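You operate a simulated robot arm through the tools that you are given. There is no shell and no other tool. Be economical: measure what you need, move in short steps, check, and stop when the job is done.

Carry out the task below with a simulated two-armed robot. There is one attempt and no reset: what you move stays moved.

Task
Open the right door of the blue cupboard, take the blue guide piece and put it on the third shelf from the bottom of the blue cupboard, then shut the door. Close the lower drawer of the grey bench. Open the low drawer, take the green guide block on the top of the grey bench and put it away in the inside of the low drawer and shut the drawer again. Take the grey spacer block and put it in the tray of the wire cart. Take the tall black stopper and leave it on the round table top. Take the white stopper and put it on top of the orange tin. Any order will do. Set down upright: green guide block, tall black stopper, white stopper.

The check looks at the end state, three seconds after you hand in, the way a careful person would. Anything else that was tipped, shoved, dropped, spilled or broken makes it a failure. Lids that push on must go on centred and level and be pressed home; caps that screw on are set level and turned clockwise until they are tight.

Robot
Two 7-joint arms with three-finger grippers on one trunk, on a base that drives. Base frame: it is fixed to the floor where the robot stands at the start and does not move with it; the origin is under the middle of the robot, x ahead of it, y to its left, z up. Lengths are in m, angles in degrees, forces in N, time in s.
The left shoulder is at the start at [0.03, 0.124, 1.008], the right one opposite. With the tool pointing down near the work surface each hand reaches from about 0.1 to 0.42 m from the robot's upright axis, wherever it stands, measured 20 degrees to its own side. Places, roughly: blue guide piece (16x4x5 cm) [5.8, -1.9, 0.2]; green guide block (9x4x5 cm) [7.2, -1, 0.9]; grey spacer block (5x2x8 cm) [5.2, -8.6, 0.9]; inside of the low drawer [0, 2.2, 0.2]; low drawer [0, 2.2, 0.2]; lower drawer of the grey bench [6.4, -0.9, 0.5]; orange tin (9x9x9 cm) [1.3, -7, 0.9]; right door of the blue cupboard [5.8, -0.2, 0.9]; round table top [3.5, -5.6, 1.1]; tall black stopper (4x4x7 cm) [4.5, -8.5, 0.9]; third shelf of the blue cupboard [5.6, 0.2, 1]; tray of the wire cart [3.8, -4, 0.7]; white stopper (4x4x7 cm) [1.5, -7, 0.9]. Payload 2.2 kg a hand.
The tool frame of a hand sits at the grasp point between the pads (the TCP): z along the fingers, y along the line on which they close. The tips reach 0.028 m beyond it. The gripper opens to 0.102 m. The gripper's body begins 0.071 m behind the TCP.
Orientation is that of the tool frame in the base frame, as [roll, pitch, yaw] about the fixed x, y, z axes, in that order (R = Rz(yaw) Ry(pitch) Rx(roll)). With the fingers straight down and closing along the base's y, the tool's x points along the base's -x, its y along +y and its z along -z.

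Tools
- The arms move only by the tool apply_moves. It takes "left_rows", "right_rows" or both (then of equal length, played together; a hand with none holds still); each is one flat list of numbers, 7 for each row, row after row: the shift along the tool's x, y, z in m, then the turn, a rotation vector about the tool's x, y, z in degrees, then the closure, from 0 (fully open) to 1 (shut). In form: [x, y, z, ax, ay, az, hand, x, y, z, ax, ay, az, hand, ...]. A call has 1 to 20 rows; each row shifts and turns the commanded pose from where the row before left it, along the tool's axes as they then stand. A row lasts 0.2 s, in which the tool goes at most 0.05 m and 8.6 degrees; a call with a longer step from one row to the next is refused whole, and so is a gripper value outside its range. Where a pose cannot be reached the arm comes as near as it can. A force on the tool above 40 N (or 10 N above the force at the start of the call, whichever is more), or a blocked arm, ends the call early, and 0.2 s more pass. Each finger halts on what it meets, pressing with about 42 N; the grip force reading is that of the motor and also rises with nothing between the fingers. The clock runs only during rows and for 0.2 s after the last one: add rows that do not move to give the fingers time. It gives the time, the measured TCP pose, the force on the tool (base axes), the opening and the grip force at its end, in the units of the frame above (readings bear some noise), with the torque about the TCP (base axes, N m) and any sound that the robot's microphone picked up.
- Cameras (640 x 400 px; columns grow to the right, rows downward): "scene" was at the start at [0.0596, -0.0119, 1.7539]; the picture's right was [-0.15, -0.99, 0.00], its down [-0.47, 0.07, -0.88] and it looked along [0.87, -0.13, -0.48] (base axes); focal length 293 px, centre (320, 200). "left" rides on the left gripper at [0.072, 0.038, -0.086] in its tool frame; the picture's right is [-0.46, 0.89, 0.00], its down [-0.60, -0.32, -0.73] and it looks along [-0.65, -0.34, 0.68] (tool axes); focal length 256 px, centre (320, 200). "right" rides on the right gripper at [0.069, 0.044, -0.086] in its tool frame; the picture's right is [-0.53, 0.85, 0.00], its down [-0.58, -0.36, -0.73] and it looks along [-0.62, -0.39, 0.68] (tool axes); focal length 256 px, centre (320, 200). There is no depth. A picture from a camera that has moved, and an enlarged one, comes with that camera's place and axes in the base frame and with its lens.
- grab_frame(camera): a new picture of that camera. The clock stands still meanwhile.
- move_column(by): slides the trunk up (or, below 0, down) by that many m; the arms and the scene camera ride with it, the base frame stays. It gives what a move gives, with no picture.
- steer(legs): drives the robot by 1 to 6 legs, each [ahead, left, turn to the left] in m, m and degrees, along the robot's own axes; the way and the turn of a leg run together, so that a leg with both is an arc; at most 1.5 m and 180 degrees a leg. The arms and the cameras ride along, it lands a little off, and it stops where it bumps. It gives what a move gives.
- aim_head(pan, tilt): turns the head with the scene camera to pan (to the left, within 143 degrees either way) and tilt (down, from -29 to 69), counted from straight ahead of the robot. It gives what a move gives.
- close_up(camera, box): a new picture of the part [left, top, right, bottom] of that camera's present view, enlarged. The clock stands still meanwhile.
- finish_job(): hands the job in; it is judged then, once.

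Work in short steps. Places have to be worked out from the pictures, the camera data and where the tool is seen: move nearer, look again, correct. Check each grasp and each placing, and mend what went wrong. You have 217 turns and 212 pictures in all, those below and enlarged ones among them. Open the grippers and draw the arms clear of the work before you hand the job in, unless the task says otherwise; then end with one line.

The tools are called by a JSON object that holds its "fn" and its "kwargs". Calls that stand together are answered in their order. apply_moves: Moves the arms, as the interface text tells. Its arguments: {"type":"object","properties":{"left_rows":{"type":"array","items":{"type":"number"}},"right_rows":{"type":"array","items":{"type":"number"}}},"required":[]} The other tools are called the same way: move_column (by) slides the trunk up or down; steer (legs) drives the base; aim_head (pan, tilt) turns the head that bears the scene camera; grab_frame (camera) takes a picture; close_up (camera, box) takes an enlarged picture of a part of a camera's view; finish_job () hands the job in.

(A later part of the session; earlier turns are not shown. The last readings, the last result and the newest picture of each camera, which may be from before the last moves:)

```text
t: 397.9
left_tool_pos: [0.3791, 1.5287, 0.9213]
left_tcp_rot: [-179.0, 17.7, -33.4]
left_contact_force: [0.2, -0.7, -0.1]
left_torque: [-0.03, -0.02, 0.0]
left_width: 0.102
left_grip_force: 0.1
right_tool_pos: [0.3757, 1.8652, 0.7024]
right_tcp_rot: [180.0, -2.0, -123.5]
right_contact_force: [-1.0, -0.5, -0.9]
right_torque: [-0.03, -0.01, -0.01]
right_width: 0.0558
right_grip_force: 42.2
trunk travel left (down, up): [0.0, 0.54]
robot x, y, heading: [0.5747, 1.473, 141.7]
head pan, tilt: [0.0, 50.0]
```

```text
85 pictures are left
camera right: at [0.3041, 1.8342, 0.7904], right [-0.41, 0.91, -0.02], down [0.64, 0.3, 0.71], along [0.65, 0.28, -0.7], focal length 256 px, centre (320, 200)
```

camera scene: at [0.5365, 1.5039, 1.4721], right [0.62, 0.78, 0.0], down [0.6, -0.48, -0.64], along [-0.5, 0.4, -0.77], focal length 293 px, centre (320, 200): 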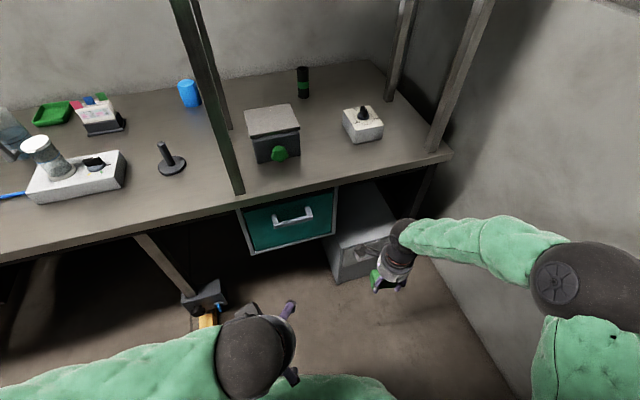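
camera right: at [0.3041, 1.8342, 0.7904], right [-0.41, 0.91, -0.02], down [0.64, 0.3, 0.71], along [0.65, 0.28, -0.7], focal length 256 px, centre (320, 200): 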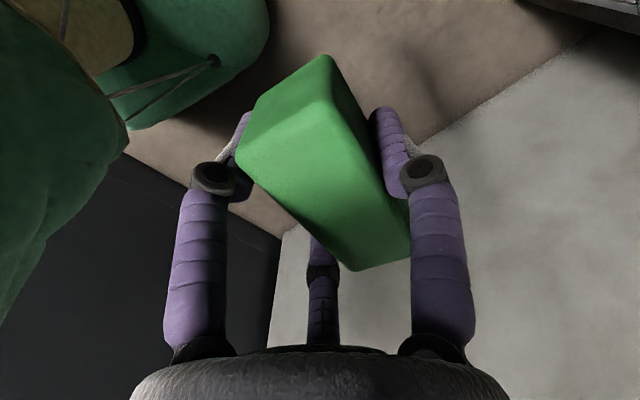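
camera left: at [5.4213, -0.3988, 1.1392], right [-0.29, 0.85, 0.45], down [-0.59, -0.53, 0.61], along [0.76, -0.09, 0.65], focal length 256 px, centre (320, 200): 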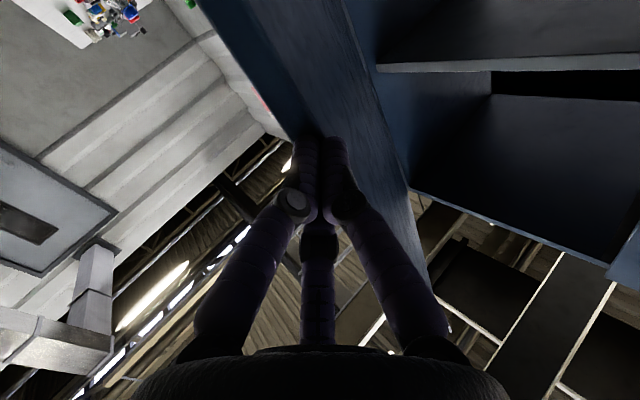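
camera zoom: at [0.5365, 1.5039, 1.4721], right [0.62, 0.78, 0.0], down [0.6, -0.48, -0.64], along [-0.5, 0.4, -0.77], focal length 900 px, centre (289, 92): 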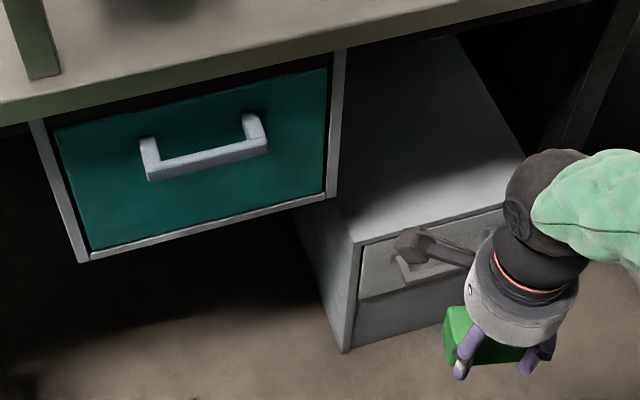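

The low drawer: cabinet front from (0.09,1.98) to (0.18,2.18), handle ≈(0.15,2.09,0.27), opening toward (0.94,−0.34). I turn to heading 105°, approach, and lower the left hand with its thumb direction toward the drawer.

{"fn": "steer", "kwargs": {"legs": [[0, 0, -36.7]]}}

{"fn": "apply_moves", "kwargs": {"left_rows": [0.014, 0, 0.044, 2.4, 0, 7.6, 0, 0.014, 0, 0.044, 2.4, 0, 7.6, 0, 0.014, 0, 0.044, 2.4, 0, 7.6, 0, 0.014, 0, 0.044, 2.4, 0, 7.6, 0, 0.014, 0, 0.044, 2.4, 0, 7.6, 0, 0.005, 0, 0.045, 0, 3, 0, 0, 0.005, 0, 0.045, 0, 3, 0, 0, 0.005, 0, 0.045, 0, 3, 0, 0, 0, 0, 0.045, 0, 3, 0, 0, 0, 0, 0.045, 0, 0, 0, 0, 0, 0, 0.045, 0, 0, 0, 0, 0, 0, 0.045, 0, 0, 0, 0]}}

{"fn": "steer", "kwargs": {"legs": [[0.2, -0.08, 0]]}}

{"fn": "aim_head", "kwargs": {"pan": 30, "tilt": 55}}

{"fn": "grab_frame", "kwargs": {"camera": "scene"}}

```text
t: 400.1
left_tool_pos: [0.4502, 1.6332, 0.9205]
left_tcp_rot: [-178.9, 17.7, -69.8]
left_contact_force: [0.0, 0.1, 0.1]
left_torque: [-0.01, -0.01, 0.04]
left_width: 0.102
left_grip_force: 0.1
right_tool_pos: [0.6469, 1.907, 0.7033]
right_tcp_rot: [180.0, -1.9, -159.8]
right_contact_force: [-0.2, -0.8, -1.3]
right_torque: [-0.01, -0.01, -0.01]
right_width: 0.056
right_grip_force: 42.1
trunk travel left (down, up): [0.0, 0.54]
robot x, y, heading: [0.5734, 1.4773, 105.3]
head pan, tilt: [0.0, 50.0]
```

```text
t: 400.5
left_tool_pos: [0.4518, 1.6338, 0.8745]
left_tcp_rot: [-178.5, 17.9, -77.8]
left_contact_force: [0.5, -0.2, 0.2]
left_torque: [-0.05, -0.01, 0.06]
left_width: 0.1021
left_grip_force: 0.0
right_tool_pos: [0.6476, 1.9053, 0.7031]
right_tcp_rot: [-179.9, -2.0, -159.9]
right_contact_force: [0.2, -0.5, -1.2]
right_torque: [0.0, 0.0, -0.01]
right_width: 0.0563
right_grip_force: 41.5
trunk travel left (down, up): [0.0, 0.54]
robot x, y, heading: [0.5773, 1.4718, 105.3]
head pan, tilt: [0.0, 50.0]
stopped in row 2 (left hand): the force on the tool passed its limit at 102 N (the readings are from after the stop); the commanded pose is now the measured one
```

```text
t: 402.2
left_tool_pos: [0.4724, 1.8473, 0.8742]
left_tcp_rot: [-178.5, 17.9, -77.5]
left_contact_force: [-0.3, 0.7, 0.2]
left_torque: [-0.07, -0.01, 0.05]
left_width: 0.102
left_grip_force: 0.0
right_tool_pos: [0.6674, 2.119, 0.7031]
right_tcp_rot: [180.0, -2.0, -159.6]
right_contact_force: [-0.1, -0.3, -1.2]
right_torque: [0.01, -0.02, 0.0]
right_width: 0.0559
right_grip_force: 42.5
trunk travel left (down, up): [0.0, 0.54]
robot x, y, heading: [0.5984, 1.6872, 105.4]
head pan, tilt: [0.0, 50.0]
```

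```text
t: 403.1
left_tool_pos: [0.4723, 1.8463, 0.8741]
left_tcp_rot: [-178.4, 18.0, -77.6]
left_contact_force: [-0.5, -0.5, -0.3]
left_torque: [0.01, 0.02, 0.04]
left_width: 0.1021
left_grip_force: 0.0
right_tool_pos: [0.6675, 2.1182, 0.7018]
right_tcp_rot: [-180.0, -2.0, -159.6]
right_contact_force: [-0.1, -0.1, -2.2]
right_torque: [0.03, -0.04, 0.0]
right_width: 0.0563
right_grip_force: 42.0
trunk travel left (down, up): [0.0, 0.54]
robot x, y, heading: [0.5983, 1.6864, 105.4]
head pan, tilt: [30.0, 55.0]
```

```text
84 pictures are left
camera scene: at [0.5521, 1.7093, 1.4656], right [0.7, 0.71, 0.0], down [0.58, -0.57, -0.57], along [-0.41, 0.4, -0.82], focal length 293 px, centre (320, 200)
```

scene: 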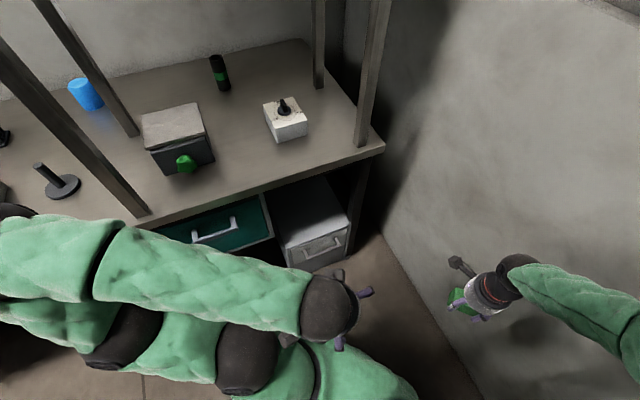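

The left hand had hit the robot's own body; extend it outward first, then lower.

{"fn": "apply_moves", "kwargs": {"left_rows": [-0.0324, 0.028, 0.0104, 0, 0, 0, 0, -0.0324, 0.028, 0.0104, 0, 0, 0, 0, -0.0324, 0.028, 0.0104, 0, 0, 0, 0, -0.0324, 0.028, 0.0104, 0, 0, 0, 0, -0.0324, 0.028, 0.0104, 0, 0, 0, 0, 0.014, 0, 0.043, 2.4, 0, 7.6, 0, 0.014, 0, 0.043, 2.4, 0, 7.6, 0, 0.014, 0, 0.043, 2.4, 0, 7.6, 0, 0.014, 0, 0.043, 2.4, 0, 7.6, 0, 0.014, 0, 0.043, 0, 0, 0, 0, 0.014, 0, 0.043, 0, 0, 0, 0, 0.014, 0, 0.043, 0, 0, 0, 0, 0.014, 0, 0.043, 0, 0, 0, 0, 0.014, 0, 0.043, 0, 0, 0, 0, 0.014, 0, 0.043, 0, 0, 0, 0]}}

{"fn": "grab_frame", "kwargs": {"camera": "scene"}}

{"fn": "grab_frame", "kwargs": {"camera": "left"}}

```text
t: 406.3
left_tool_pos: [0.3075, 1.9758, 0.437]
left_tcp_rot: [-174.7, 15.0, -94.6]
left_contact_force: [-1.5, 1.9, 0.8]
left_torque: [-0.13, -0.12, -0.01]
left_width: 0.102
left_grip_force: 0.0
left hand out of reach, approached as far as the arm can: row 14
right_tool_pos: [0.6666, 2.12, 0.7023]
right_tcp_rot: [-179.9, -2.0, -159.5]
right_contact_force: [0.5, 0.1, -1.0]
right_torque: [0.0, 0.0, -0.04]
right_width: 0.0562
right_grip_force: 42.0
trunk travel left (down, up): [0.0, 0.54]
robot x, y, heading: [0.5978, 1.6874, 105.5]
head pan, tilt: [30.0, 55.0]
```

```text
83 pictures are left
camera scene: at [0.5513, 1.7102, 1.4655], right [0.7, 0.71, 0.0], down [0.58, -0.57, -0.57], along [-0.41, 0.4, -0.82], focal length 293 px, centre (320, 200)
```

scene: 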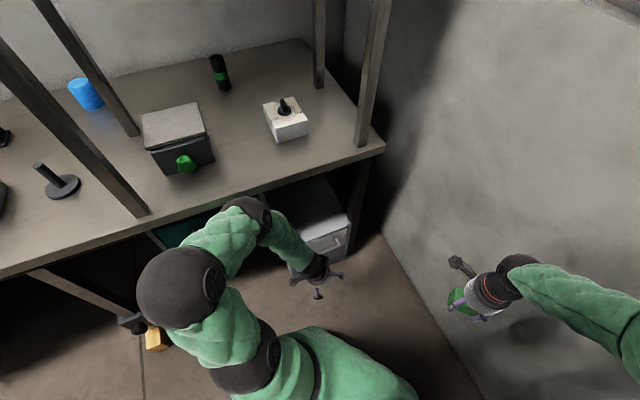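

```text
82 pictures are left
camera left: at [0.2548, 1.8899, 0.4985], right [-0.84, 0.54, 0.04], down [0.28, 0.37, 0.89], along [0.47, 0.76, -0.46], focal length 256 px, centre (320, 200)
```

left: 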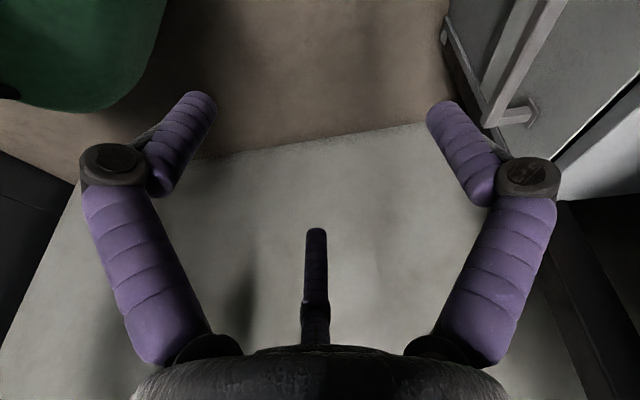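

The elbows stick out because the arms are folded. Raising the trunk while lowering the hands straightens the arms; I do that and look.

{"fn": "move_column", "kwargs": {"by": 0.18}}

{"fn": "apply_moves", "kwargs": {"left_rows": [0.012, 0.004, 0.043, 0, 0, 2, 0, 0.012, 0.004, 0.043, 0, 0, 2, 0, 0.012, 0.004, 0.043, 0, 0, 2, 0, 0.012, 0.004, 0.043, 0, 0, 2, 0, 0.01, 0.004, 0.035, 0, 0, 0, 0, 0.01, 0.004, 0.035, 0, 0, 0, 0], "right_rows": [0, 0, 0.045, 0, 0, 0, 1, 0, 0, 0.045, 0, 0, 0, 1, 0, 0, 0.045, 0, 0, 0, 1, 0, 0, 0.045, 0, 0, 0, 1, 0, 0, 0.045, 0, 0, 0, 1, 0, 0, 0.045, 0, 0, 0, 1]}}

{"fn": "aim_head", "kwargs": {"pan": 5, "tilt": 55}}

{"fn": "grab_frame", "kwargs": {"camera": "scene"}}

```text
t: 408.3
left_tool_pos: [0.3094, 1.9848, 0.621]
left_tcp_rot: [-178.9, 17.9, -109.5]
left_contact_force: [0.4, 0.2, 1.0]
left_torque: [-0.01, 0.02, -0.03]
left_width: 0.1022
left_grip_force: 0.1
right_tool_pos: [0.6668, 2.1176, 0.8821]
right_tcp_rot: [-179.9, -2.0, -159.6]
right_contact_force: [0.1, 0.4, -1.6]
right_torque: [-0.02, 0.0, -0.02]
right_width: 0.0562
right_grip_force: 41.9
trunk travel left (down, up): [-0.18, 0.36]
robot x, y, heading: [0.5951, 1.685, 105.6]
head pan, tilt: [30.0, 55.0]
```

```text
t: 409.7
left_tool_pos: [0.2887, 2.0136, 0.3781]
left_tcp_rot: [178.5, 18.0, -118.0]
left_contact_force: [-0.4, 0.0, 0.3]
left_torque: [-0.03, -0.04, -0.07]
left_width: 0.1017
left_grip_force: 0.0
left hand out of reach, approached as far as the arm can: row 2, 3
right_tool_pos: [0.6566, 2.1179, 0.6123]
right_tcp_rot: [-180.0, -2.0, -159.7]
right_contact_force: [-0.9, 0.7, -1.4]
right_torque: [-0.04, -0.01, 0.02]
right_width: 0.056
right_grip_force: 41.7
trunk travel left (down, up): [-0.18, 0.36]
robot x, y, heading: [0.5995, 1.6902, 105.6]
head pan, tilt: [30.0, 55.0]
```

```text
t: 410.6
left_tool_pos: [0.2898, 2.013, 0.3786]
left_tcp_rot: [178.5, 18.0, -118.0]
left_contact_force: [-0.2, -0.5, 1.0]
left_torque: [0.0, 0.02, -0.02]
left_width: 0.1021
left_grip_force: 0.0
right_tool_pos: [0.6579, 2.1175, 0.6136]
right_tcp_rot: [-180.0, -2.1, -159.6]
right_contact_force: [-0.3, 0.7, -1.0]
right_torque: [-0.05, 0.0, -0.03]
right_width: 0.0561
right_grip_force: 41.6
trunk travel left (down, up): [-0.18, 0.36]
robot x, y, heading: [0.5949, 1.6846, 105.2]
head pan, tilt: [5.0, 55.0]
```

```text
81 pictures are left
camera scene: at [0.5782, 1.7263, 1.6456], right [0.94, 0.35, 0.0], down [0.29, -0.77, -0.57], along [-0.2, 0.54, -0.82], focal length 293 px, centre (320, 200)
```

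scene: 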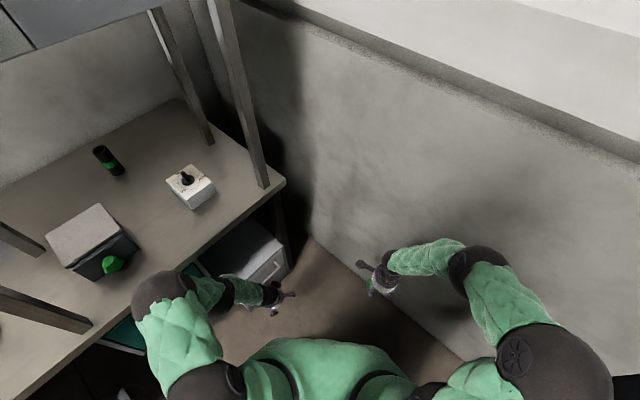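

I tuck the right hand in, lower the trunk with the left hand kept at ~0.3 m, and re-aim to heading 120° to reach the near end of the handle without elbow conflicts.

{"fn": "apply_moves", "kwargs": {"left_rows": [-0.0124, 0, -0.038, 0, 0, 0, 0, -0.0124, 0, -0.038, 0, 0, 0, 0, -0.0124, 0, -0.038, 0, 0, 0, 0, 0, 0, 0, 0, 0, 0, 0, 0, 0, 0, 0, 0, 0, 0], "right_rows": [-0.015, -0.036, -0.03, 0, 0, 0, 1, -0.015, -0.036, -0.03, 0, 0, 0, 1, -0.015, -0.036, -0.03, 0, 0, 0, 1, -0.015, -0.036, -0.03, 0, 0, 0, 1, -0.015, -0.036, -0.03, 0, 0, 0, 1]}}

{"fn": "move_column", "kwargs": {"by": -0.18}}

{"fn": "steer", "kwargs": {"legs": [[0, 0, 15]]}}

{"fn": "grab_frame", "kwargs": {"camera": "scene"}}

```text
t: 411.8
left_tool_pos: [0.2922, 2.0095, 0.4995]
left_tcp_rot: [178.5, 18.0, -118.0]
left_contact_force: [-0.9, 0.9, -1.4]
left_torque: [0.02, 0.05, 0.03]
left_width: 0.1021
left_grip_force: 0.0
right_tool_pos: [0.7972, 1.9745, 0.7612]
right_tcp_rot: [-179.9, -2.0, -159.5]
right_contact_force: [0.5, -0.4, -0.4]
right_torque: [-0.02, 0.03, 0.01]
right_width: 0.0563
right_grip_force: 42.4
trunk travel left (down, up): [-0.18, 0.36]
robot x, y, heading: [0.5895, 1.6829, 105.6]
head pan, tilt: [5.0, 55.0]
```

```text
t: 413.8
left_tool_pos: [0.2933, 2.0102, 0.3203]
left_tcp_rot: [178.5, 18.0, -118.1]
left_contact_force: [-0.2, 0.1, 0.5]
left_torque: [-0.02, -0.01, -0.01]
left_width: 0.1022
left_grip_force: 0.0
right_tool_pos: [0.7961, 1.9748, 0.5811]
right_tcp_rot: [179.9, -2.1, -159.6]
right_contact_force: [0.0, -0.7, -1.8]
right_torque: [-0.01, 0.0, 0.0]
right_width: 0.0561
right_grip_force: 42.2
trunk travel left (down, up): [0.0, 0.54]
robot x, y, heading: [0.5975, 1.6868, 105.6]
head pan, tilt: [5.0, 55.0]
```

```text
t: 415.1
left_tool_pos: [0.2182, 1.9202, 0.32]
left_tcp_rot: [178.6, 18.0, -103.1]
left_contact_force: [-0.8, 0.0, 0.6]
left_torque: [0.0, -0.03, -0.01]
left_width: 0.1019
left_grip_force: 0.0
right_tool_pos: [0.7162, 2.0171, 0.5802]
right_tcp_rot: [-179.9, -2.0, -144.6]
right_contact_force: [0.2, 0.0, -0.9]
right_torque: [-0.01, -0.01, -0.04]
right_width: 0.0562
right_grip_force: 41.9
trunk travel left (down, up): [0.0, 0.54]
robot x, y, heading: [0.5993, 1.6831, 120.6]
head pan, tilt: [5.0, 55.0]
```

```text
80 pictures are left
camera scene: at [0.5689, 1.7205, 1.4656], right [0.81, 0.58, 0.0], down [0.48, -0.67, -0.57], along [-0.33, 0.47, -0.82], focal length 293 px, centre (320, 200)
```

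scene: 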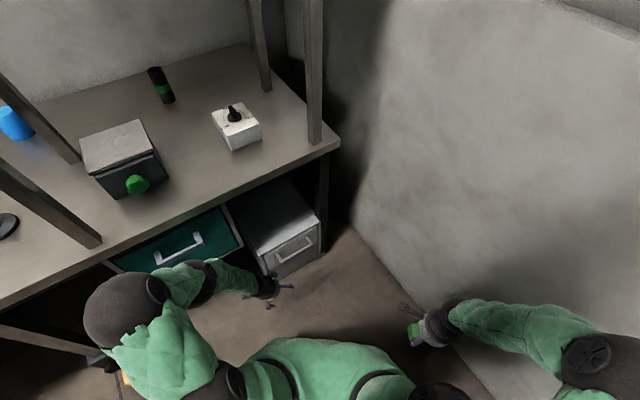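

Left hand is set well. Tuck the right hand further back, raise the left 8 cm with fingers part-closed, and move in over the handle's near end.

{"fn": "apply_moves", "kwargs": {"left_rows": [-0.0124, 0, -0.038, 0, 0, 0, 0.2, -0.0124, 0, -0.038, 0, 0, 0, 0.35, 0, 0, 0, 0, 0, 0, 0.35, 0, 0, 0, 0, 0, 0, 0.35], "right_rows": [-0.005, -0.03, 0, 0, 0, 0, 1, -0.005, -0.03, 0, 0, 0, 0, 1, -0.005, -0.03, 0, 0, 0, 0, 1, -0.005, -0.03, 0, 0, 0, 0, 1]}}

{"fn": "steer", "kwargs": {"legs": [[0.09, -0.014, 0]]}}

{"fn": "grab_frame", "kwargs": {"camera": "scene"}}

{"fn": "grab_frame", "kwargs": {"camera": "left"}}

```text
t: 416.1
left_tool_pos: [0.2202, 1.922, 0.3993]
left_tcp_rot: [178.5, 18.0, -103.0]
left_contact_force: [-0.1, -0.1, -0.1]
left_torque: [0.01, -0.02, 0.01]
left_width: 0.0662
left_grip_force: 0.0
right_tool_pos: [0.7996, 1.9289, 0.5798]
right_tcp_rot: [-180.0, -2.0, -144.6]
right_contact_force: [0.6, -0.2, -1.8]
right_torque: [-0.03, -0.03, 0.0]
right_width: 0.0562
right_grip_force: 42.1
trunk travel left (down, up): [0.0, 0.54]
robot x, y, heading: [0.5934, 1.6815, 120.3]
head pan, tilt: [5.0, 55.0]
```

```text
t: 417.2
left_tool_pos: [0.1869, 2.0074, 0.3994]
left_tcp_rot: [178.6, 18.1, -103.0]
left_contact_force: [-0.8, 0.6, -1.0]
left_torque: [-0.01, 0.01, -0.02]
left_width: 0.0659
left_grip_force: 0.1
right_tool_pos: [0.7658, 2.0155, 0.58]
right_tcp_rot: [-179.9, -2.0, -144.8]
right_contact_force: [0.3, 0.4, -1.1]
right_torque: [0.02, 0.02, 0.01]
right_width: 0.0561
right_grip_force: 42.6
trunk travel left (down, up): [0.0, 0.54]
robot x, y, heading: [0.5641, 1.7716, 120.7]
head pan, tilt: [5.0, 55.0]
```

```text
79 pictures are left
camera scene: at [0.5347, 1.8068, 1.4656], right [0.82, 0.58, 0.0], down [0.47, -0.67, -0.57], along [-0.33, 0.47, -0.82], focal length 293 px, centre (320, 200)
```

scene: 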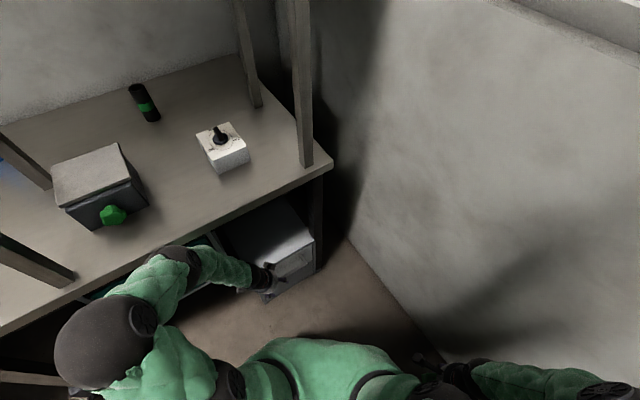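

```text
78 pictures are left
camera left: at [0.1308, 1.9227, 0.4601], right [-0.76, 0.62, 0.16], down [0.41, 0.27, 0.87], along [0.5, 0.73, -0.46], focal length 256 px, centre (320, 200)
```

left: 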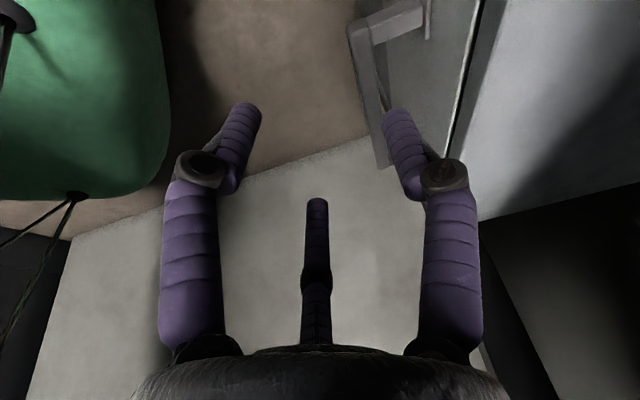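

From the left camera the handle bar runs (0.154,2.034)→(0.22,2.20) at z≈0.28. Move the base to bring the hand 7 cm along, then look.

{"fn": "steer", "kwargs": {"legs": [[0.062, -0.033, 0]]}}

{"fn": "grab_frame", "kwargs": {"camera": "left"}}

```text
t: 418.2
left_tool_pos: [0.1848, 2.0778, 0.4001]
left_tcp_rot: [178.4, 18.0, -103.2]
left_contact_force: [-0.4, -0.1, 0.8]
left_torque: [0.01, -0.05, -0.01]
left_width: 0.066
left_grip_force: 0.0
right_tool_pos: [0.7622, 2.0853, 0.5797]
right_tcp_rot: [-179.9, -2.0, -144.7]
right_contact_force: [-0.3, -0.1, -1.8]
right_torque: [-0.02, -0.04, 0.0]
right_width: 0.0561
right_grip_force: 42.3
trunk travel left (down, up): [0.0, 0.54]
robot x, y, heading: [0.5592, 1.8403, 120.3]
head pan, tilt: [5.0, 55.0]
```

```text
77 pictures are left
camera left: at [0.1282, 1.9933, 0.4602], right [-0.76, 0.63, 0.16], down [0.41, 0.27, 0.87], along [0.5, 0.73, -0.46], focal length 256 px, centre (320, 200)
```

left: 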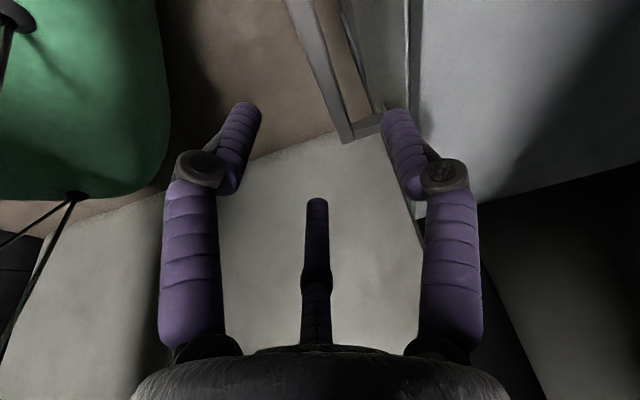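

Thumb will fit between bar (x≈0.173) and panel (x≈0.129). Lower 11.5 cm.

{"fn": "apply_moves", "kwargs": {"left_rows": [0.0124, 0, 0.038, 0, 0, 0, 0.35, 0.0124, 0, 0.038, 0, 0, 0, 0.35, 0.011, 0, 0.033, 0, 0, 0, 0.35, 0, 0, 0, 0, 0, 0, 0.35]}}

{"fn": "grab_frame", "kwargs": {"camera": "left"}}

```text
t: 419.2
left_tool_pos: [0.1823, 2.0781, 0.2835]
left_tcp_rot: [178.5, 18.0, -103.2]
left_contact_force: [0.3, 0.2, -0.7]
left_torque: [0.02, 0.03, 0.02]
left_width: 0.0662
left_grip_force: 0.1
right_tool_pos: [0.7626, 2.0859, 0.5812]
right_tcp_rot: [-179.9, -2.0, -144.6]
right_contact_force: [-0.6, -0.2, -1.8]
right_torque: [0.0, 0.0, 0.0]
right_width: 0.0561
right_grip_force: 42.0
trunk travel left (down, up): [0.0, 0.54]
robot x, y, heading: [0.5587, 1.8423, 120.5]
head pan, tilt: [5.0, 55.0]
```

```text
76 pictures are left
camera left: at [0.1267, 1.9939, 0.3445], right [-0.76, 0.63, 0.17], down [0.41, 0.27, 0.87], along [0.5, 0.73, -0.46], focal length 256 px, centre (320, 200)
```

left: 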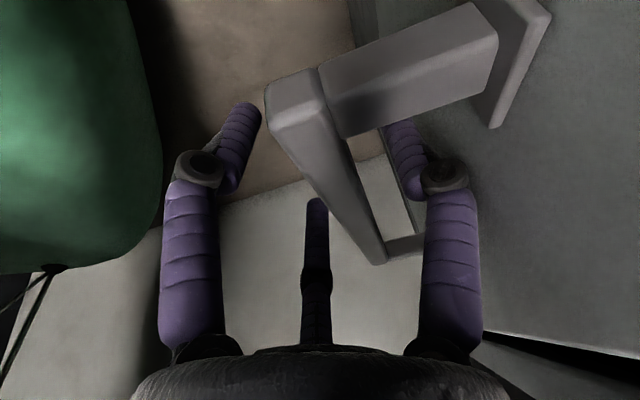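

Thumb is behind the bar. Close the left hand.

{"fn": "apply_moves", "kwargs": {"left_rows": [0, 0, 0, 0, 0, 0, 0.5, 0, 0, 0, 0, 0, 0, 0.7, 0, 0, 0, 0, 0, 0, 0.9, 0, 0, 0, 0, 0, 0, 0.9]}}

{"fn": "steer", "kwargs": {"legs": [[-0.047, -0.072, 0]]}}

{"fn": "grab_frame", "kwargs": {"camera": "scene"}}

```text
t: 420.2
left_tool_pos: [0.1832, 2.0785, 0.2841]
left_tcp_rot: [178.5, 18.1, -103.2]
left_contact_force: [-1.1, -0.4, 1.7]
left_torque: [-0.36, -0.24, -1.06]
left_width: 0.026
left_grip_force: 44.7
right_tool_pos: [0.7632, 2.0856, 0.5798]
right_tcp_rot: [-179.9, -2.0, -144.7]
right_contact_force: [0.7, 0.3, -0.9]
right_torque: [-0.01, -0.01, -0.01]
right_width: 0.0562
right_grip_force: 42.3
trunk travel left (down, up): [0.0, 0.54]
robot x, y, heading: [0.5612, 1.8426, 120.2]
head pan, tilt: [5.0, 55.0]
```

```text
t: 421.1
left_tool_pos: [0.1948, 2.0747, 0.2837]
left_tcp_rot: [178.2, 17.5, -103.3]
left_contact_force: [-0.3, -1.2, -0.6]
left_torque: [-0.41, 0.04, -1.36]
left_width: 0.0263
left_grip_force: 45.1
right_tool_pos: [0.7784, 2.0843, 0.5807]
right_tcp_rot: [-180.0, -2.0, -144.6]
right_contact_force: [-0.9, 0.5, -1.3]
right_torque: [0.0, -0.04, -0.01]
right_width: 0.056
right_grip_force: 42.1
trunk travel left (down, up): [0.0, 0.54]
robot x, y, heading: [0.5767, 1.842, 120.4]
head pan, tilt: [5.0, 55.0]
stopped in leg 1: the force on the tool passed its limit at 48 N (the readings are from after the stop); the commanded pose is now the measured one
```

```text
75 pictures are left
camera scene: at [0.548, 1.8757, 1.4657], right [0.81, 0.58, 0.0], down [0.47, -0.67, -0.57], along [-0.33, 0.47, -0.82], focal length 293 px, centre (320, 200)
```

scene: 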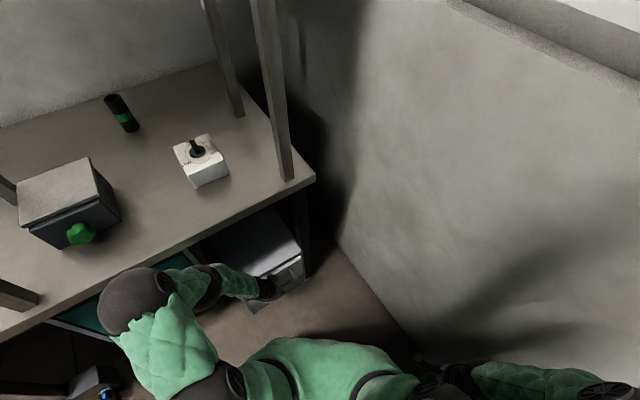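

The pull direction was off; use the correct direction ([-0.77,-0.64] in the robot frame).

{"fn": "steer", "kwargs": {"legs": [[-0.062, -0.051, 0]]}}

{"fn": "grab_frame", "kwargs": {"camera": "scene"}}

```text
t: 422.1
left_tool_pos: [0.2672, 2.0455, 0.2841]
left_tcp_rot: [178.3, 17.4, -102.9]
left_contact_force: [-6.5, -18.7, 4.1]
left_torque: [-0.05, -0.12, -1.81]
left_width: 0.026
left_grip_force: 45.5
right_tool_pos: [0.8527, 2.0557, 0.5813]
right_tcp_rot: [179.9, -2.0, -144.6]
right_contact_force: [0.9, 0.2, -1.2]
right_torque: [-0.05, 0.01, 0.02]
right_width: 0.056
right_grip_force: 42.4
trunk travel left (down, up): [0.0, 0.54]
robot x, y, heading: [0.6499, 1.8119, 120.4]
head pan, tilt: [5.0, 55.0]
```

```text
74 pictures are left
camera scene: at [0.6226, 1.8474, 1.4657], right [0.81, 0.58, 0.0], down [0.47, -0.67, -0.57], along [-0.33, 0.47, -0.82], focal length 293 px, centre (320, 200)
```

scene: 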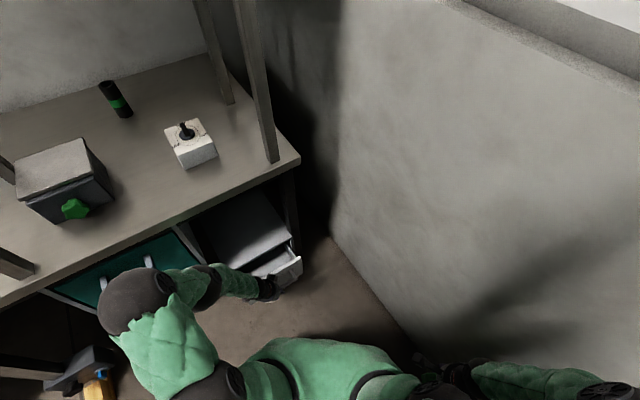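

The drawer is opening. Continue with a slightly corrected direction.

{"fn": "steer", "kwargs": {"legs": [[-0.053, -0.033, 0], [-0.05, -0.036, 0]]}}

{"fn": "grab_frame", "kwargs": {"camera": "scene"}}

```text
t: 423.2
left_tool_pos: [0.3285, 2.0216, 0.2842]
left_tcp_rot: [178.2, 17.8, -103.8]
left_contact_force: [-1.6, -3.9, 6.1]
left_torque: [-0.04, -0.41, -1.45]
left_width: 0.0253
left_grip_force: 45.0
right_tool_pos: [0.9102, 2.0299, 0.5801]
right_tcp_rot: [-179.9, -2.1, -144.8]
right_contact_force: [1.2, 0.0, -0.9]
right_torque: [-0.03, -0.01, -0.02]
right_width: 0.0563
right_grip_force: 42.1
trunk travel left (down, up): [0.0, 0.54]
robot x, y, heading: [0.7065, 1.7857, 120.1]
head pan, tilt: [5.0, 55.0]
stopped in leg 1: the force on the tool passed its limit at 42 N (the readings are from after the stop); the commanded pose is now the measured one
```

```text
73 pictures are left
camera scene: at [0.6784, 1.82, 1.4657], right [0.82, 0.58, 0.0], down [0.47, -0.67, -0.57], along [-0.33, 0.47, -0.82], focal length 293 px, centre (320, 200)
```

scene: 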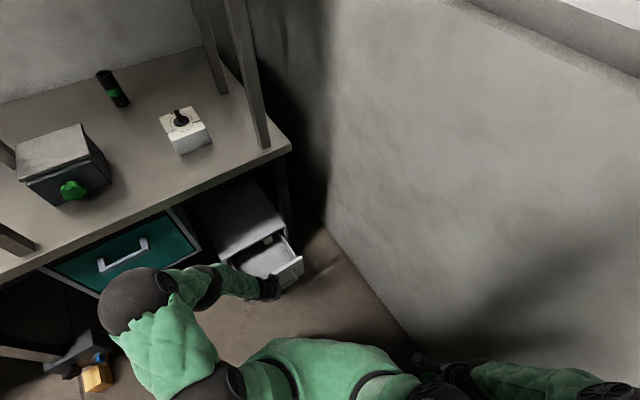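

{"fn": "steer", "kwargs": {"legs": [[-0.039, -0.031, 0]]}}

{"fn": "steer", "kwargs": {"legs": [[-0.039, -0.031, 0]]}}

{"fn": "close_up", "kwargs": {"camera": "scene", "box": [180, 180, 360, 320]}}

```text
t: 424.1
left_tool_pos: [0.3735, 2.0024, 0.2839]
left_tcp_rot: [178.4, 17.7, -103.7]
left_contact_force: [1.6, 2.2, 10.5]
left_torque: [-0.73, 0.1, -1.62]
left_width: 0.0257
left_grip_force: 44.9
right_tool_pos: [0.9545, 2.0103, 0.5807]
right_tcp_rot: [180.0, -2.0, -144.7]
right_contact_force: [0.3, -0.1, -0.7]
right_torque: [0.0, 0.0, 0.03]
right_width: 0.0557
right_grip_force: 42.3
trunk travel left (down, up): [0.0, 0.54]
robot x, y, heading: [0.7505, 1.7647, 120.3]
head pan, tilt: [5.0, 55.0]
```

```text
t: 425.1
left_tool_pos: [0.4199, 1.984, 0.2835]
left_tcp_rot: [178.3, 17.8, -103.9]
left_contact_force: [-0.8, -5.5, 10.1]
left_torque: [-0.51, 0.0, -1.66]
left_width: 0.0254
left_grip_force: 44.9
right_tool_pos: [1.0019, 1.9926, 0.5793]
right_tcp_rot: [180.0, -2.1, -144.7]
right_contact_force: [-0.2, 0.5, -1.2]
right_torque: [-0.01, -0.03, -0.04]
right_width: 0.056
right_grip_force: 41.5
trunk travel left (down, up): [0.0, 0.54]
robot x, y, heading: [0.7984, 1.7502, 120.2]
head pan, tilt: [5.0, 55.0]
```

```text
2.86 times, centred on (270, 250) of scene
camera zoom: at [0.7715, 1.7835, 1.4657], right [0.82, 0.58, 0.0], down [0.47, -0.67, -0.57], along [-0.33, 0.47, -0.82], focal length 836 px, centre (463, 57)
```

zoom: 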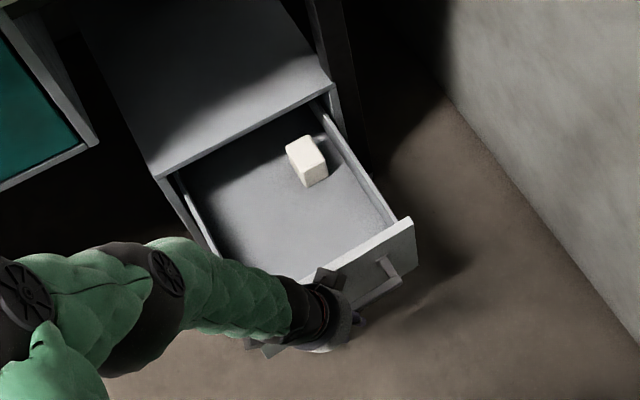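

The drawer is open 25 cm with room in front (a white cube at the back). I release the handle, lift the left hand out and retract it.

{"fn": "apply_moves", "kwargs": {"left_rows": [0, 0, 0, 0, 0, 0, 0.6, 0, 0, 0, 0, 0, 0, 0.4, 0, 0, 0, 0, 0, 0, 0.4, -0.0124, 0, -0.038, 0, 0, 0, 0.4, -0.0124, 0, -0.038, 0, 0, 0, 0.4, -0.0124, 0, -0.038, 0, 0, 0, 0.4, -0.0124, 0, -0.038, 0, 0, 0, 0.4, -0.0124, 0, -0.038, 0, 0, 0, 0.4]}}

{"fn": "steer", "kwargs": {"legs": [[-0.12, 0, 0]]}}

{"fn": "apply_moves", "kwargs": {"left_rows": [0.03, 0, -0.03, 0, 0, 0, 0, 0.03, 0, -0.03, 0, 0, 0, 0, 0.03, 0, -0.03, 0, 0, 0, 0]}}

{"fn": "aim_head", "kwargs": {"pan": 20, "tilt": 55}}

{"fn": "grab_frame", "kwargs": {"camera": "scene"}}

```text
t: 426.9
left_tool_pos: [0.4282, 1.9845, 0.4842]
left_tcp_rot: [178.4, 17.7, -103.8]
left_contact_force: [0.7, 0.0, -0.5]
left_torque: [-0.01, 0.02, 0.04]
left_width: 0.0612
left_grip_force: 0.1
right_tool_pos: [1.0018, 1.9925, 0.5797]
right_tcp_rot: [-179.9, -2.0, -144.8]
right_contact_force: [0.4, -0.3, -0.6]
right_torque: [-0.04, 0.0, 0.02]
right_width: 0.056
right_grip_force: 41.9
trunk travel left (down, up): [0.0, 0.54]
robot x, y, heading: [0.7991, 1.7503, 120.0]
head pan, tilt: [5.0, 55.0]
```

```text
t: 428.2
left_tool_pos: [0.4759, 1.8884, 0.4838]
left_tcp_rot: [178.4, 17.7, -103.1]
left_contact_force: [1.1, -0.3, -0.8]
left_torque: [0.03, 0.05, 0.01]
left_width: 0.0612
left_grip_force: 0.0
right_tool_pos: [1.0494, 1.9013, 0.5795]
right_tcp_rot: [-179.9, -2.1, -144.1]
right_contact_force: [0.6, 0.5, -1.4]
right_torque: [0.02, -0.01, 0.0]
right_width: 0.0561
right_grip_force: 41.5
trunk travel left (down, up): [0.0, 0.54]
robot x, y, heading: [0.8479, 1.6579, 120.8]
head pan, tilt: [5.0, 55.0]
stopped in leg 1: the robot was blocked; the commanded pose is now the measured one
```

```text
t: 429.0
left_tool_pos: [0.4532, 1.7779, 0.5421]
left_tcp_rot: [178.3, 17.7, -103.1]
left_contact_force: [-0.3, 0.3, -0.6]
left_torque: [0.01, 0.0, -0.01]
left_width: 0.102
left_grip_force: 0.0
right_tool_pos: [1.0495, 1.9017, 0.58]
right_tcp_rot: [-179.9, -2.1, -144.1]
right_contact_force: [-0.7, -0.4, -1.7]
right_torque: [-0.01, -0.01, 0.0]
right_width: 0.056
right_grip_force: 41.7
trunk travel left (down, up): [0.0, 0.54]
robot x, y, heading: [0.8495, 1.658, 120.9]
head pan, tilt: [5.0, 55.0]
```

```text
t: 429.8
left_tool_pos: [0.453, 1.7793, 0.5427]
left_tcp_rot: [178.4, 17.6, -103.2]
left_contact_force: [0.0, 0.6, 0.0]
left_torque: [0.01, 0.01, 0.0]
left_width: 0.102
left_grip_force: 0.1
right_tool_pos: [1.0502, 1.901, 0.5797]
right_tcp_rot: [-179.9, -2.1, -144.1]
right_contact_force: [-0.4, -1.2, -1.4]
right_torque: [-0.03, 0.01, 0.0]
right_width: 0.0563
right_grip_force: 42.2
trunk travel left (down, up): [0.0, 0.54]
robot x, y, heading: [0.8496, 1.6572, 121.0]
head pan, tilt: [20.0, 55.0]
```

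```text
71 pictures are left
camera scene: at [0.8075, 1.6782, 1.4656], right [0.63, 0.78, 0.0], down [0.64, -0.52, -0.57], along [-0.45, 0.36, -0.82], focal length 293 px, centre (320, 200)
```

scene: 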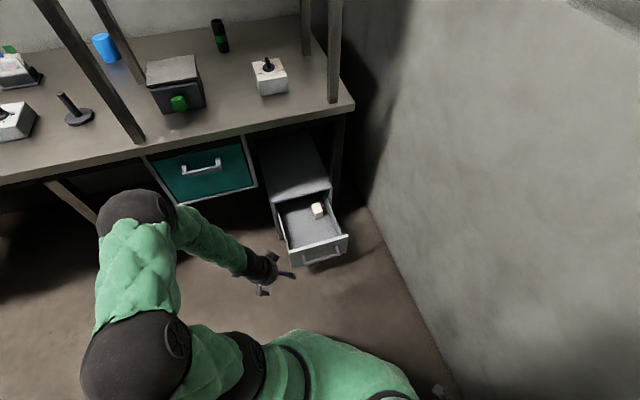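

The drawer is nicely open. I lift the left arm forward-up out of the way before going closer with the block.

{"fn": "apply_moves", "kwargs": {"left_rows": [-0.0295, -0.0036, -0.0305, 0, 0, 0, 0, -0.0295, -0.0036, -0.0305, 0, 0, 0, 0, -0.0295, -0.0036, -0.0305, 0, 0, 0, 0, -0.0295, -0.0036, -0.0305, 0, 0, 0, 0, -0.0295, -0.0036, -0.0305, 0, 0, 0, 0, -0.0295, -0.0036, -0.0305, 0, 0, 0, 0, -0.0295, -0.0036, -0.0305, 0, 0, 0, 0, -0.0295, -0.0036, -0.0305, 0, 0, 0, 0, -0.0295, -0.0036, -0.0305, 0, 0, 0, 0, -0.0295, -0.0036, -0.0305, 0, 0, 0, 0]}}

{"fn": "steer", "kwargs": {"legs": [[0, 0, 14], [0.1, 0.12, 0]]}}

{"fn": "aim_head", "kwargs": {"pan": 0, "tilt": 60}}

{"fn": "grab_frame", "kwargs": {"camera": "scene"}}

```text
t: 432.0
left_tool_pos: [0.539, 1.9516, 0.9223]
left_tcp_rot: [178.4, 17.8, -103.1]
left_contact_force: [-0.8, 0.2, 0.2]
left_torque: [-0.02, 0.0, -0.01]
left_width: 0.1018
left_grip_force: 0.0
right_tool_pos: [1.0493, 1.9025, 0.5795]
right_tcp_rot: [-179.9, -2.1, -144.1]
right_contact_force: [1.1, 0.7, -1.0]
right_torque: [-0.01, 0.03, -0.03]
right_width: 0.0562
right_grip_force: 41.9
trunk travel left (down, up): [0.0, 0.54]
robot x, y, heading: [0.844, 1.6584, 121.1]
head pan, tilt: [20.0, 55.0]
```

```text
t: 434.2
left_tool_pos: [0.3186, 1.8493, 0.9224]
left_tcp_rot: [178.4, 17.7, -88.6]
left_contact_force: [-0.5, -0.6, -0.1]
left_torque: [0.0, -0.04, 0.0]
left_width: 0.102
left_grip_force: 0.0
right_tool_pos: [0.8269, 1.9298, 0.5803]
right_tcp_rot: [-179.9, -2.0, -129.6]
right_contact_force: [0.6, 0.3, -1.8]
right_torque: [-0.02, -0.01, 0.01]
right_width: 0.0563
right_grip_force: 41.8
trunk travel left (down, up): [0.0, 0.54]
robot x, y, heading: [0.6936, 1.6445, 135.2]
head pan, tilt: [20.0, 55.0]
```

```text
t: 435.1
left_tool_pos: [0.3206, 1.8505, 0.9218]
left_tcp_rot: [178.3, 17.7, -88.6]
left_contact_force: [-0.5, -0.7, 0.1]
left_torque: [-0.02, 0.0, 0.03]
left_width: 0.1018
left_grip_force: 0.1
right_tool_pos: [0.8274, 1.9297, 0.5794]
right_tcp_rot: [-179.9, -2.1, -129.6]
right_contact_force: [-0.7, -0.2, -2.1]
right_torque: [0.02, 0.0, 0.01]
right_width: 0.0561
right_grip_force: 41.8
trunk travel left (down, up): [0.0, 0.54]
robot x, y, heading: [0.695, 1.6436, 135.5]
head pan, tilt: [0.0, 60.0]
```

```text
70 pictures are left
camera scene: at [0.6675, 1.6696, 1.4596], right [0.7, 0.71, 0.0], down [0.62, -0.61, -0.5], along [-0.36, 0.35, -0.87], focal length 293 px, centre (320, 200)
```

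scene: 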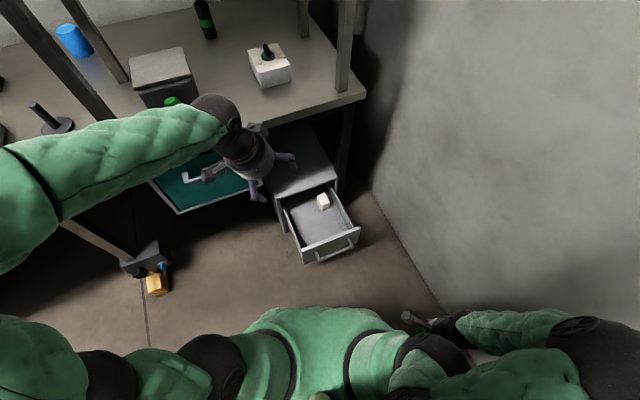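

Extend the right hand forward at height z≈0.58 (above the drawer rim).

{"fn": "apply_moves", "kwargs": {"right_rows": [0.0168, 0.0342, 0, 0, 0, 0, 1, 0.0168, 0.0342, 0, 0, 0, 0, 1, 0.0168, 0.0342, 0, 0, 0, 0, 1, 0.0168, 0.0342, 0, 0, 0, 0, 1, 0.0168, 0.0342, 0, 0, 0, 0, 1, 0.0168, 0.0342, 0, 0, 0, 0, 1, 0.0168, 0.0342, 0, 0, 0, 0, 1, 0.0168, 0.0342, 0, 0, 0, 0, 1, 0.0168, 0.0342, 0, 0, 0, 0, 1]}}

{"fn": "grab_frame", "kwargs": {"camera": "scene"}}

```text
t: 437.1
left_tool_pos: [0.3195, 1.8496, 0.9225]
left_tcp_rot: [178.4, 17.7, -88.6]
left_contact_force: [-0.1, 0.0, 0.1]
left_torque: [0.0, -0.03, 0.0]
left_width: 0.102
left_grip_force: 0.0
right_tool_pos: [0.4935, 2.0112, 0.5857]
right_tcp_rot: [-179.8, -2.2, -129.7]
right_contact_force: [-0.1, -0.3, -0.8]
right_torque: [-0.01, 0.02, -0.03]
right_width: 0.0562
right_grip_force: 41.8
trunk travel left (down, up): [0.0, 0.54]
robot x, y, heading: [0.6971, 1.6386, 135.3]
head pan, tilt: [0.0, 60.0]
```

```text
69 pictures are left
camera scene: at [0.6671, 1.6698, 1.4595], right [0.7, 0.71, 0.0], down [0.62, -0.61, -0.5], along [-0.36, 0.35, -0.87], focal length 293 px, centre (320, 200)
```

scene: 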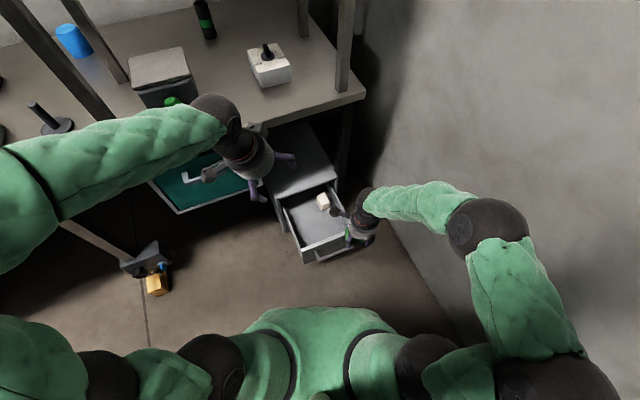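

Tilt the right hand ~13° forward and extend 5 cm to gain reach, then bring the base in.

{"fn": "apply_moves", "kwargs": {"right_rows": [0, 0, 0, -6.5, 0, 0, 1, 0, 0, 0, -6.5, 0, 0, 1, 0, 0.0245, 0.0056, 0, 0, 0, 1, 0, 0.0245, 0.0056, 0, 0, 0, 1]}}

{"fn": "steer", "kwargs": {"legs": [[0.09, 0.135, 0]]}}

{"fn": "grab_frame", "kwargs": {"camera": "scene"}}

{"fn": "grab_frame", "kwargs": {"camera": "right"}}

```text
t: 438.1
left_tool_pos: [0.3193, 1.8502, 0.9225]
left_tcp_rot: [178.4, 17.7, -88.6]
left_contact_force: [-0.7, 0.1, -0.2]
left_torque: [0.03, -0.01, 0.0]
left_width: 0.1018
left_grip_force: 0.0
right_tool_pos: [0.4541, 2.0424, 0.5837]
right_tcp_rot: [167.2, -2.1, -129.5]
right_contact_force: [0.4, 0.5, -1.2]
right_torque: [-0.05, 0.01, 0.0]
right_width: 0.0562
right_grip_force: 42.4
trunk travel left (down, up): [0.0, 0.54]
robot x, y, heading: [0.6965, 1.6426, 135.6]
head pan, tilt: [0.0, 60.0]
```

```text
t: 439.5
left_tool_pos: [0.1602, 1.8176, 0.9215]
left_tcp_rot: [178.4, 17.7, -88.5]
left_contact_force: [0.2, -0.8, -0.5]
left_torque: [-0.04, -0.05, -0.02]
left_width: 0.1018
left_grip_force: 0.0
right_tool_pos: [0.2962, 2.0101, 0.5846]
right_tcp_rot: [167.1, -1.9, -129.4]
right_contact_force: [0.2, -0.3, -1.3]
right_torque: [-0.03, 0.0, 0.0]
right_width: 0.0559
right_grip_force: 41.6
trunk travel left (down, up): [0.0, 0.54]
robot x, y, heading: [0.5354, 1.6109, 135.7]
head pan, tilt: [0.0, 60.0]
```

```text
68 pictures are left
camera scene: at [0.5081, 1.6377, 1.4595], right [0.7, 0.71, 0.0], down [0.62, -0.61, -0.5], along [-0.36, 0.35, -0.87], focal length 293 px, centre (320, 200)
```

scene: 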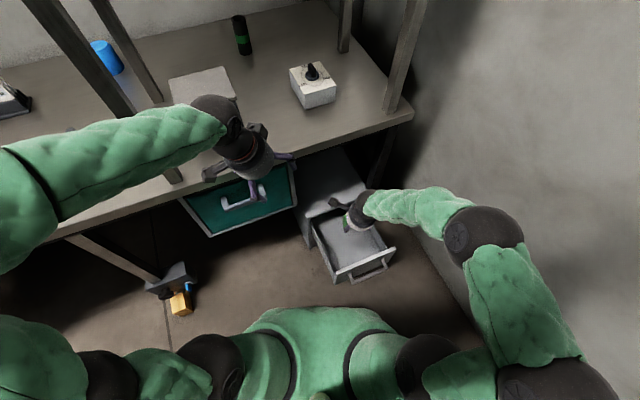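

```text
67 pictures are left
camera right: at [0.2357, 1.9742, 0.6797], right [-0.29, 0.94, 0.17], down [0.78, 0.13, 0.61], along [0.55, 0.31, -0.77], focal length 256 px, centre (320, 200)
```

right: 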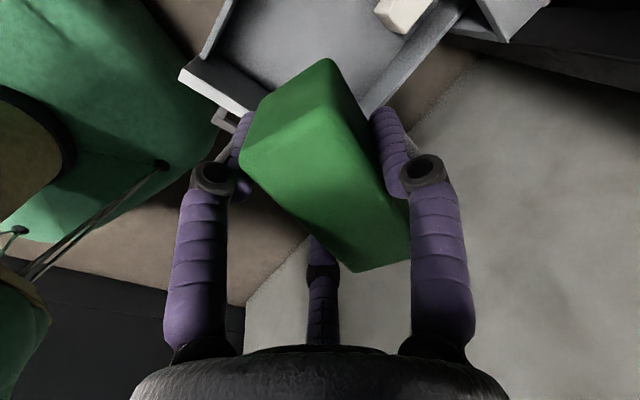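

The drop point lies centrally within the drawer. Lower 0.20 m and check.

{"fn": "apply_moves", "kwargs": {"right_rows": [0, -0.009, 0.039, 0, 0, 0, 1, 0, -0.009, 0.039, 0, 0, 0, 1, 0, -0.009, 0.039, 0, 0, 0, 1, 0, -0.009, 0.039, 0, 0, 0, 1, 0, -0.009, 0.039, 0, 0, 0, 1]}}

{"fn": "grab_frame", "kwargs": {"camera": "right"}}

{"fn": "close_up", "kwargs": {"camera": "scene", "box": [270, 160, 430, 300]}}

```text
t: 440.7
left_tool_pos: [0.1608, 1.8173, 0.9238]
left_tcp_rot: [178.4, 17.7, -88.5]
left_contact_force: [-0.4, -0.3, -0.1]
left_torque: [0.01, -0.02, 0.01]
left_width: 0.1018
left_grip_force: 0.0
right_tool_pos: [0.2913, 2.0057, 0.3833]
right_tcp_rot: [167.1, -2.0, -129.6]
right_contact_force: [0.2, 0.4, -0.8]
right_torque: [-0.06, -0.05, 0.0]
right_width: 0.0562
right_grip_force: 41.5
trunk travel left (down, up): [0.0, 0.54]
robot x, y, heading: [0.5349, 1.6072, 135.5]
head pan, tilt: [0.0, 60.0]
```

```text
66 pictures are left
camera right: at [0.2308, 1.97, 0.4784], right [-0.29, 0.94, 0.17], down [0.78, 0.13, 0.61], along [0.55, 0.31, -0.77], focal length 256 px, centre (320, 200)
```

right: 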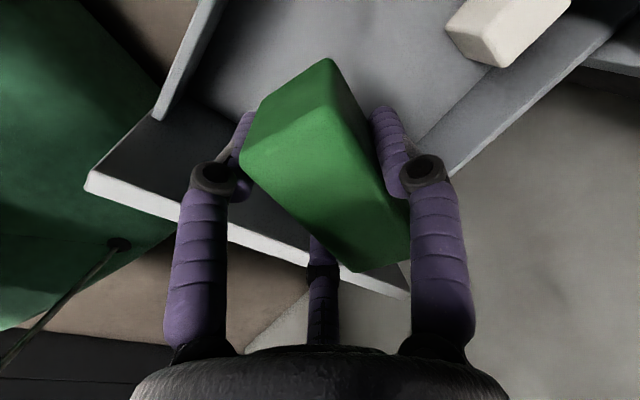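

```text
2.86 times, centred on (350, 230) of scene
camera zoom: at [0.5086, 1.638, 1.4595], right [0.7, 0.71, 0.0], down [0.62, -0.61, -0.5], along [-0.36, 0.35, -0.87], focal length 836 px, centre (234, 114)
```

zoom: 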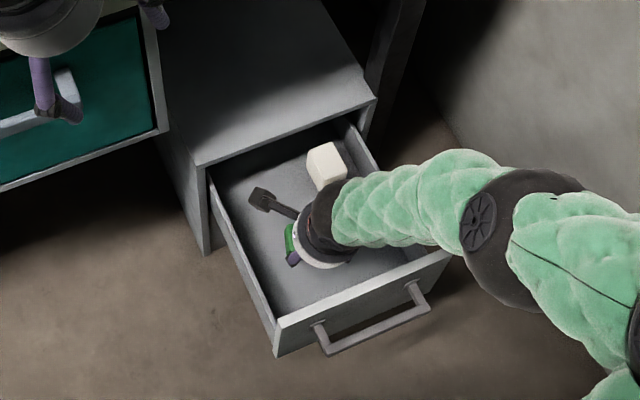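

Lower further in small steps.

{"fn": "apply_moves", "kwargs": {"right_rows": [0, -0.0068, 0.029, 0, 0, 0, 1, 0, -0.0068, 0.029, 0, 0, 0, 1, 0, -0.0068, 0.029, 0, 0, 0, 1, 0, 0, 0, 0, 0, 0, 1]}}

{"fn": "apply_moves", "kwargs": {"right_rows": [0, -0.0034, 0.0146, 0, 0, 0, 1, 0, -0.0023, 0.01, 0, 0, 0, 1, 0, 0, 0, 0, 0, 0, 1]}}

{"fn": "grab_frame", "kwargs": {"camera": "right"}}

```text
t: 441.7
left_tool_pos: [0.1598, 1.818, 0.9224]
left_tcp_rot: [178.5, 17.7, -88.5]
left_contact_force: [0.8, -0.6, 0.6]
left_torque: [-0.03, 0.04, 0.0]
left_width: 0.1019
left_grip_force: 0.0
right_tool_pos: [0.2888, 2.0018, 0.2948]
right_tcp_rot: [167.0, -2.0, -129.5]
right_contact_force: [-0.3, -0.2, -1.5]
right_torque: [-0.02, 0.02, 0.01]
right_width: 0.0561
right_grip_force: 42.7
trunk travel left (down, up): [0.0, 0.54]
robot x, y, heading: [0.5349, 1.6125, 135.4]
head pan, tilt: [0.0, 60.0]
```

```text
t: 442.5
left_tool_pos: [0.1612, 1.8174, 0.9237]
left_tcp_rot: [178.4, 17.8, -88.4]
left_contact_force: [0.8, 0.1, -0.4]
left_torque: [-0.01, 0.01, 0.0]
left_width: 0.1021
left_grip_force: 0.0
right_tool_pos: [0.2885, 2.0021, 0.2695]
right_tcp_rot: [167.1, -2.1, -129.7]
right_contact_force: [0.1, 0.9, -1.2]
right_torque: [-0.01, 0.02, 0.0]
right_width: 0.0562
right_grip_force: 41.4
trunk travel left (down, up): [0.0, 0.54]
robot x, y, heading: [0.5365, 1.6107, 135.5]
head pan, tilt: [0.0, 60.0]
```

```text
64 pictures are left
camera right: at [0.2288, 1.9656, 0.3656], right [-0.29, 0.94, 0.17], down [0.78, 0.13, 0.61], along [0.55, 0.31, -0.77], focal length 256 px, centre (320, 200)
```

right: 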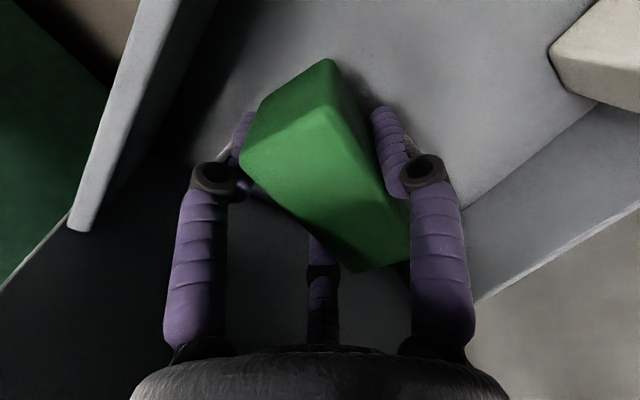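

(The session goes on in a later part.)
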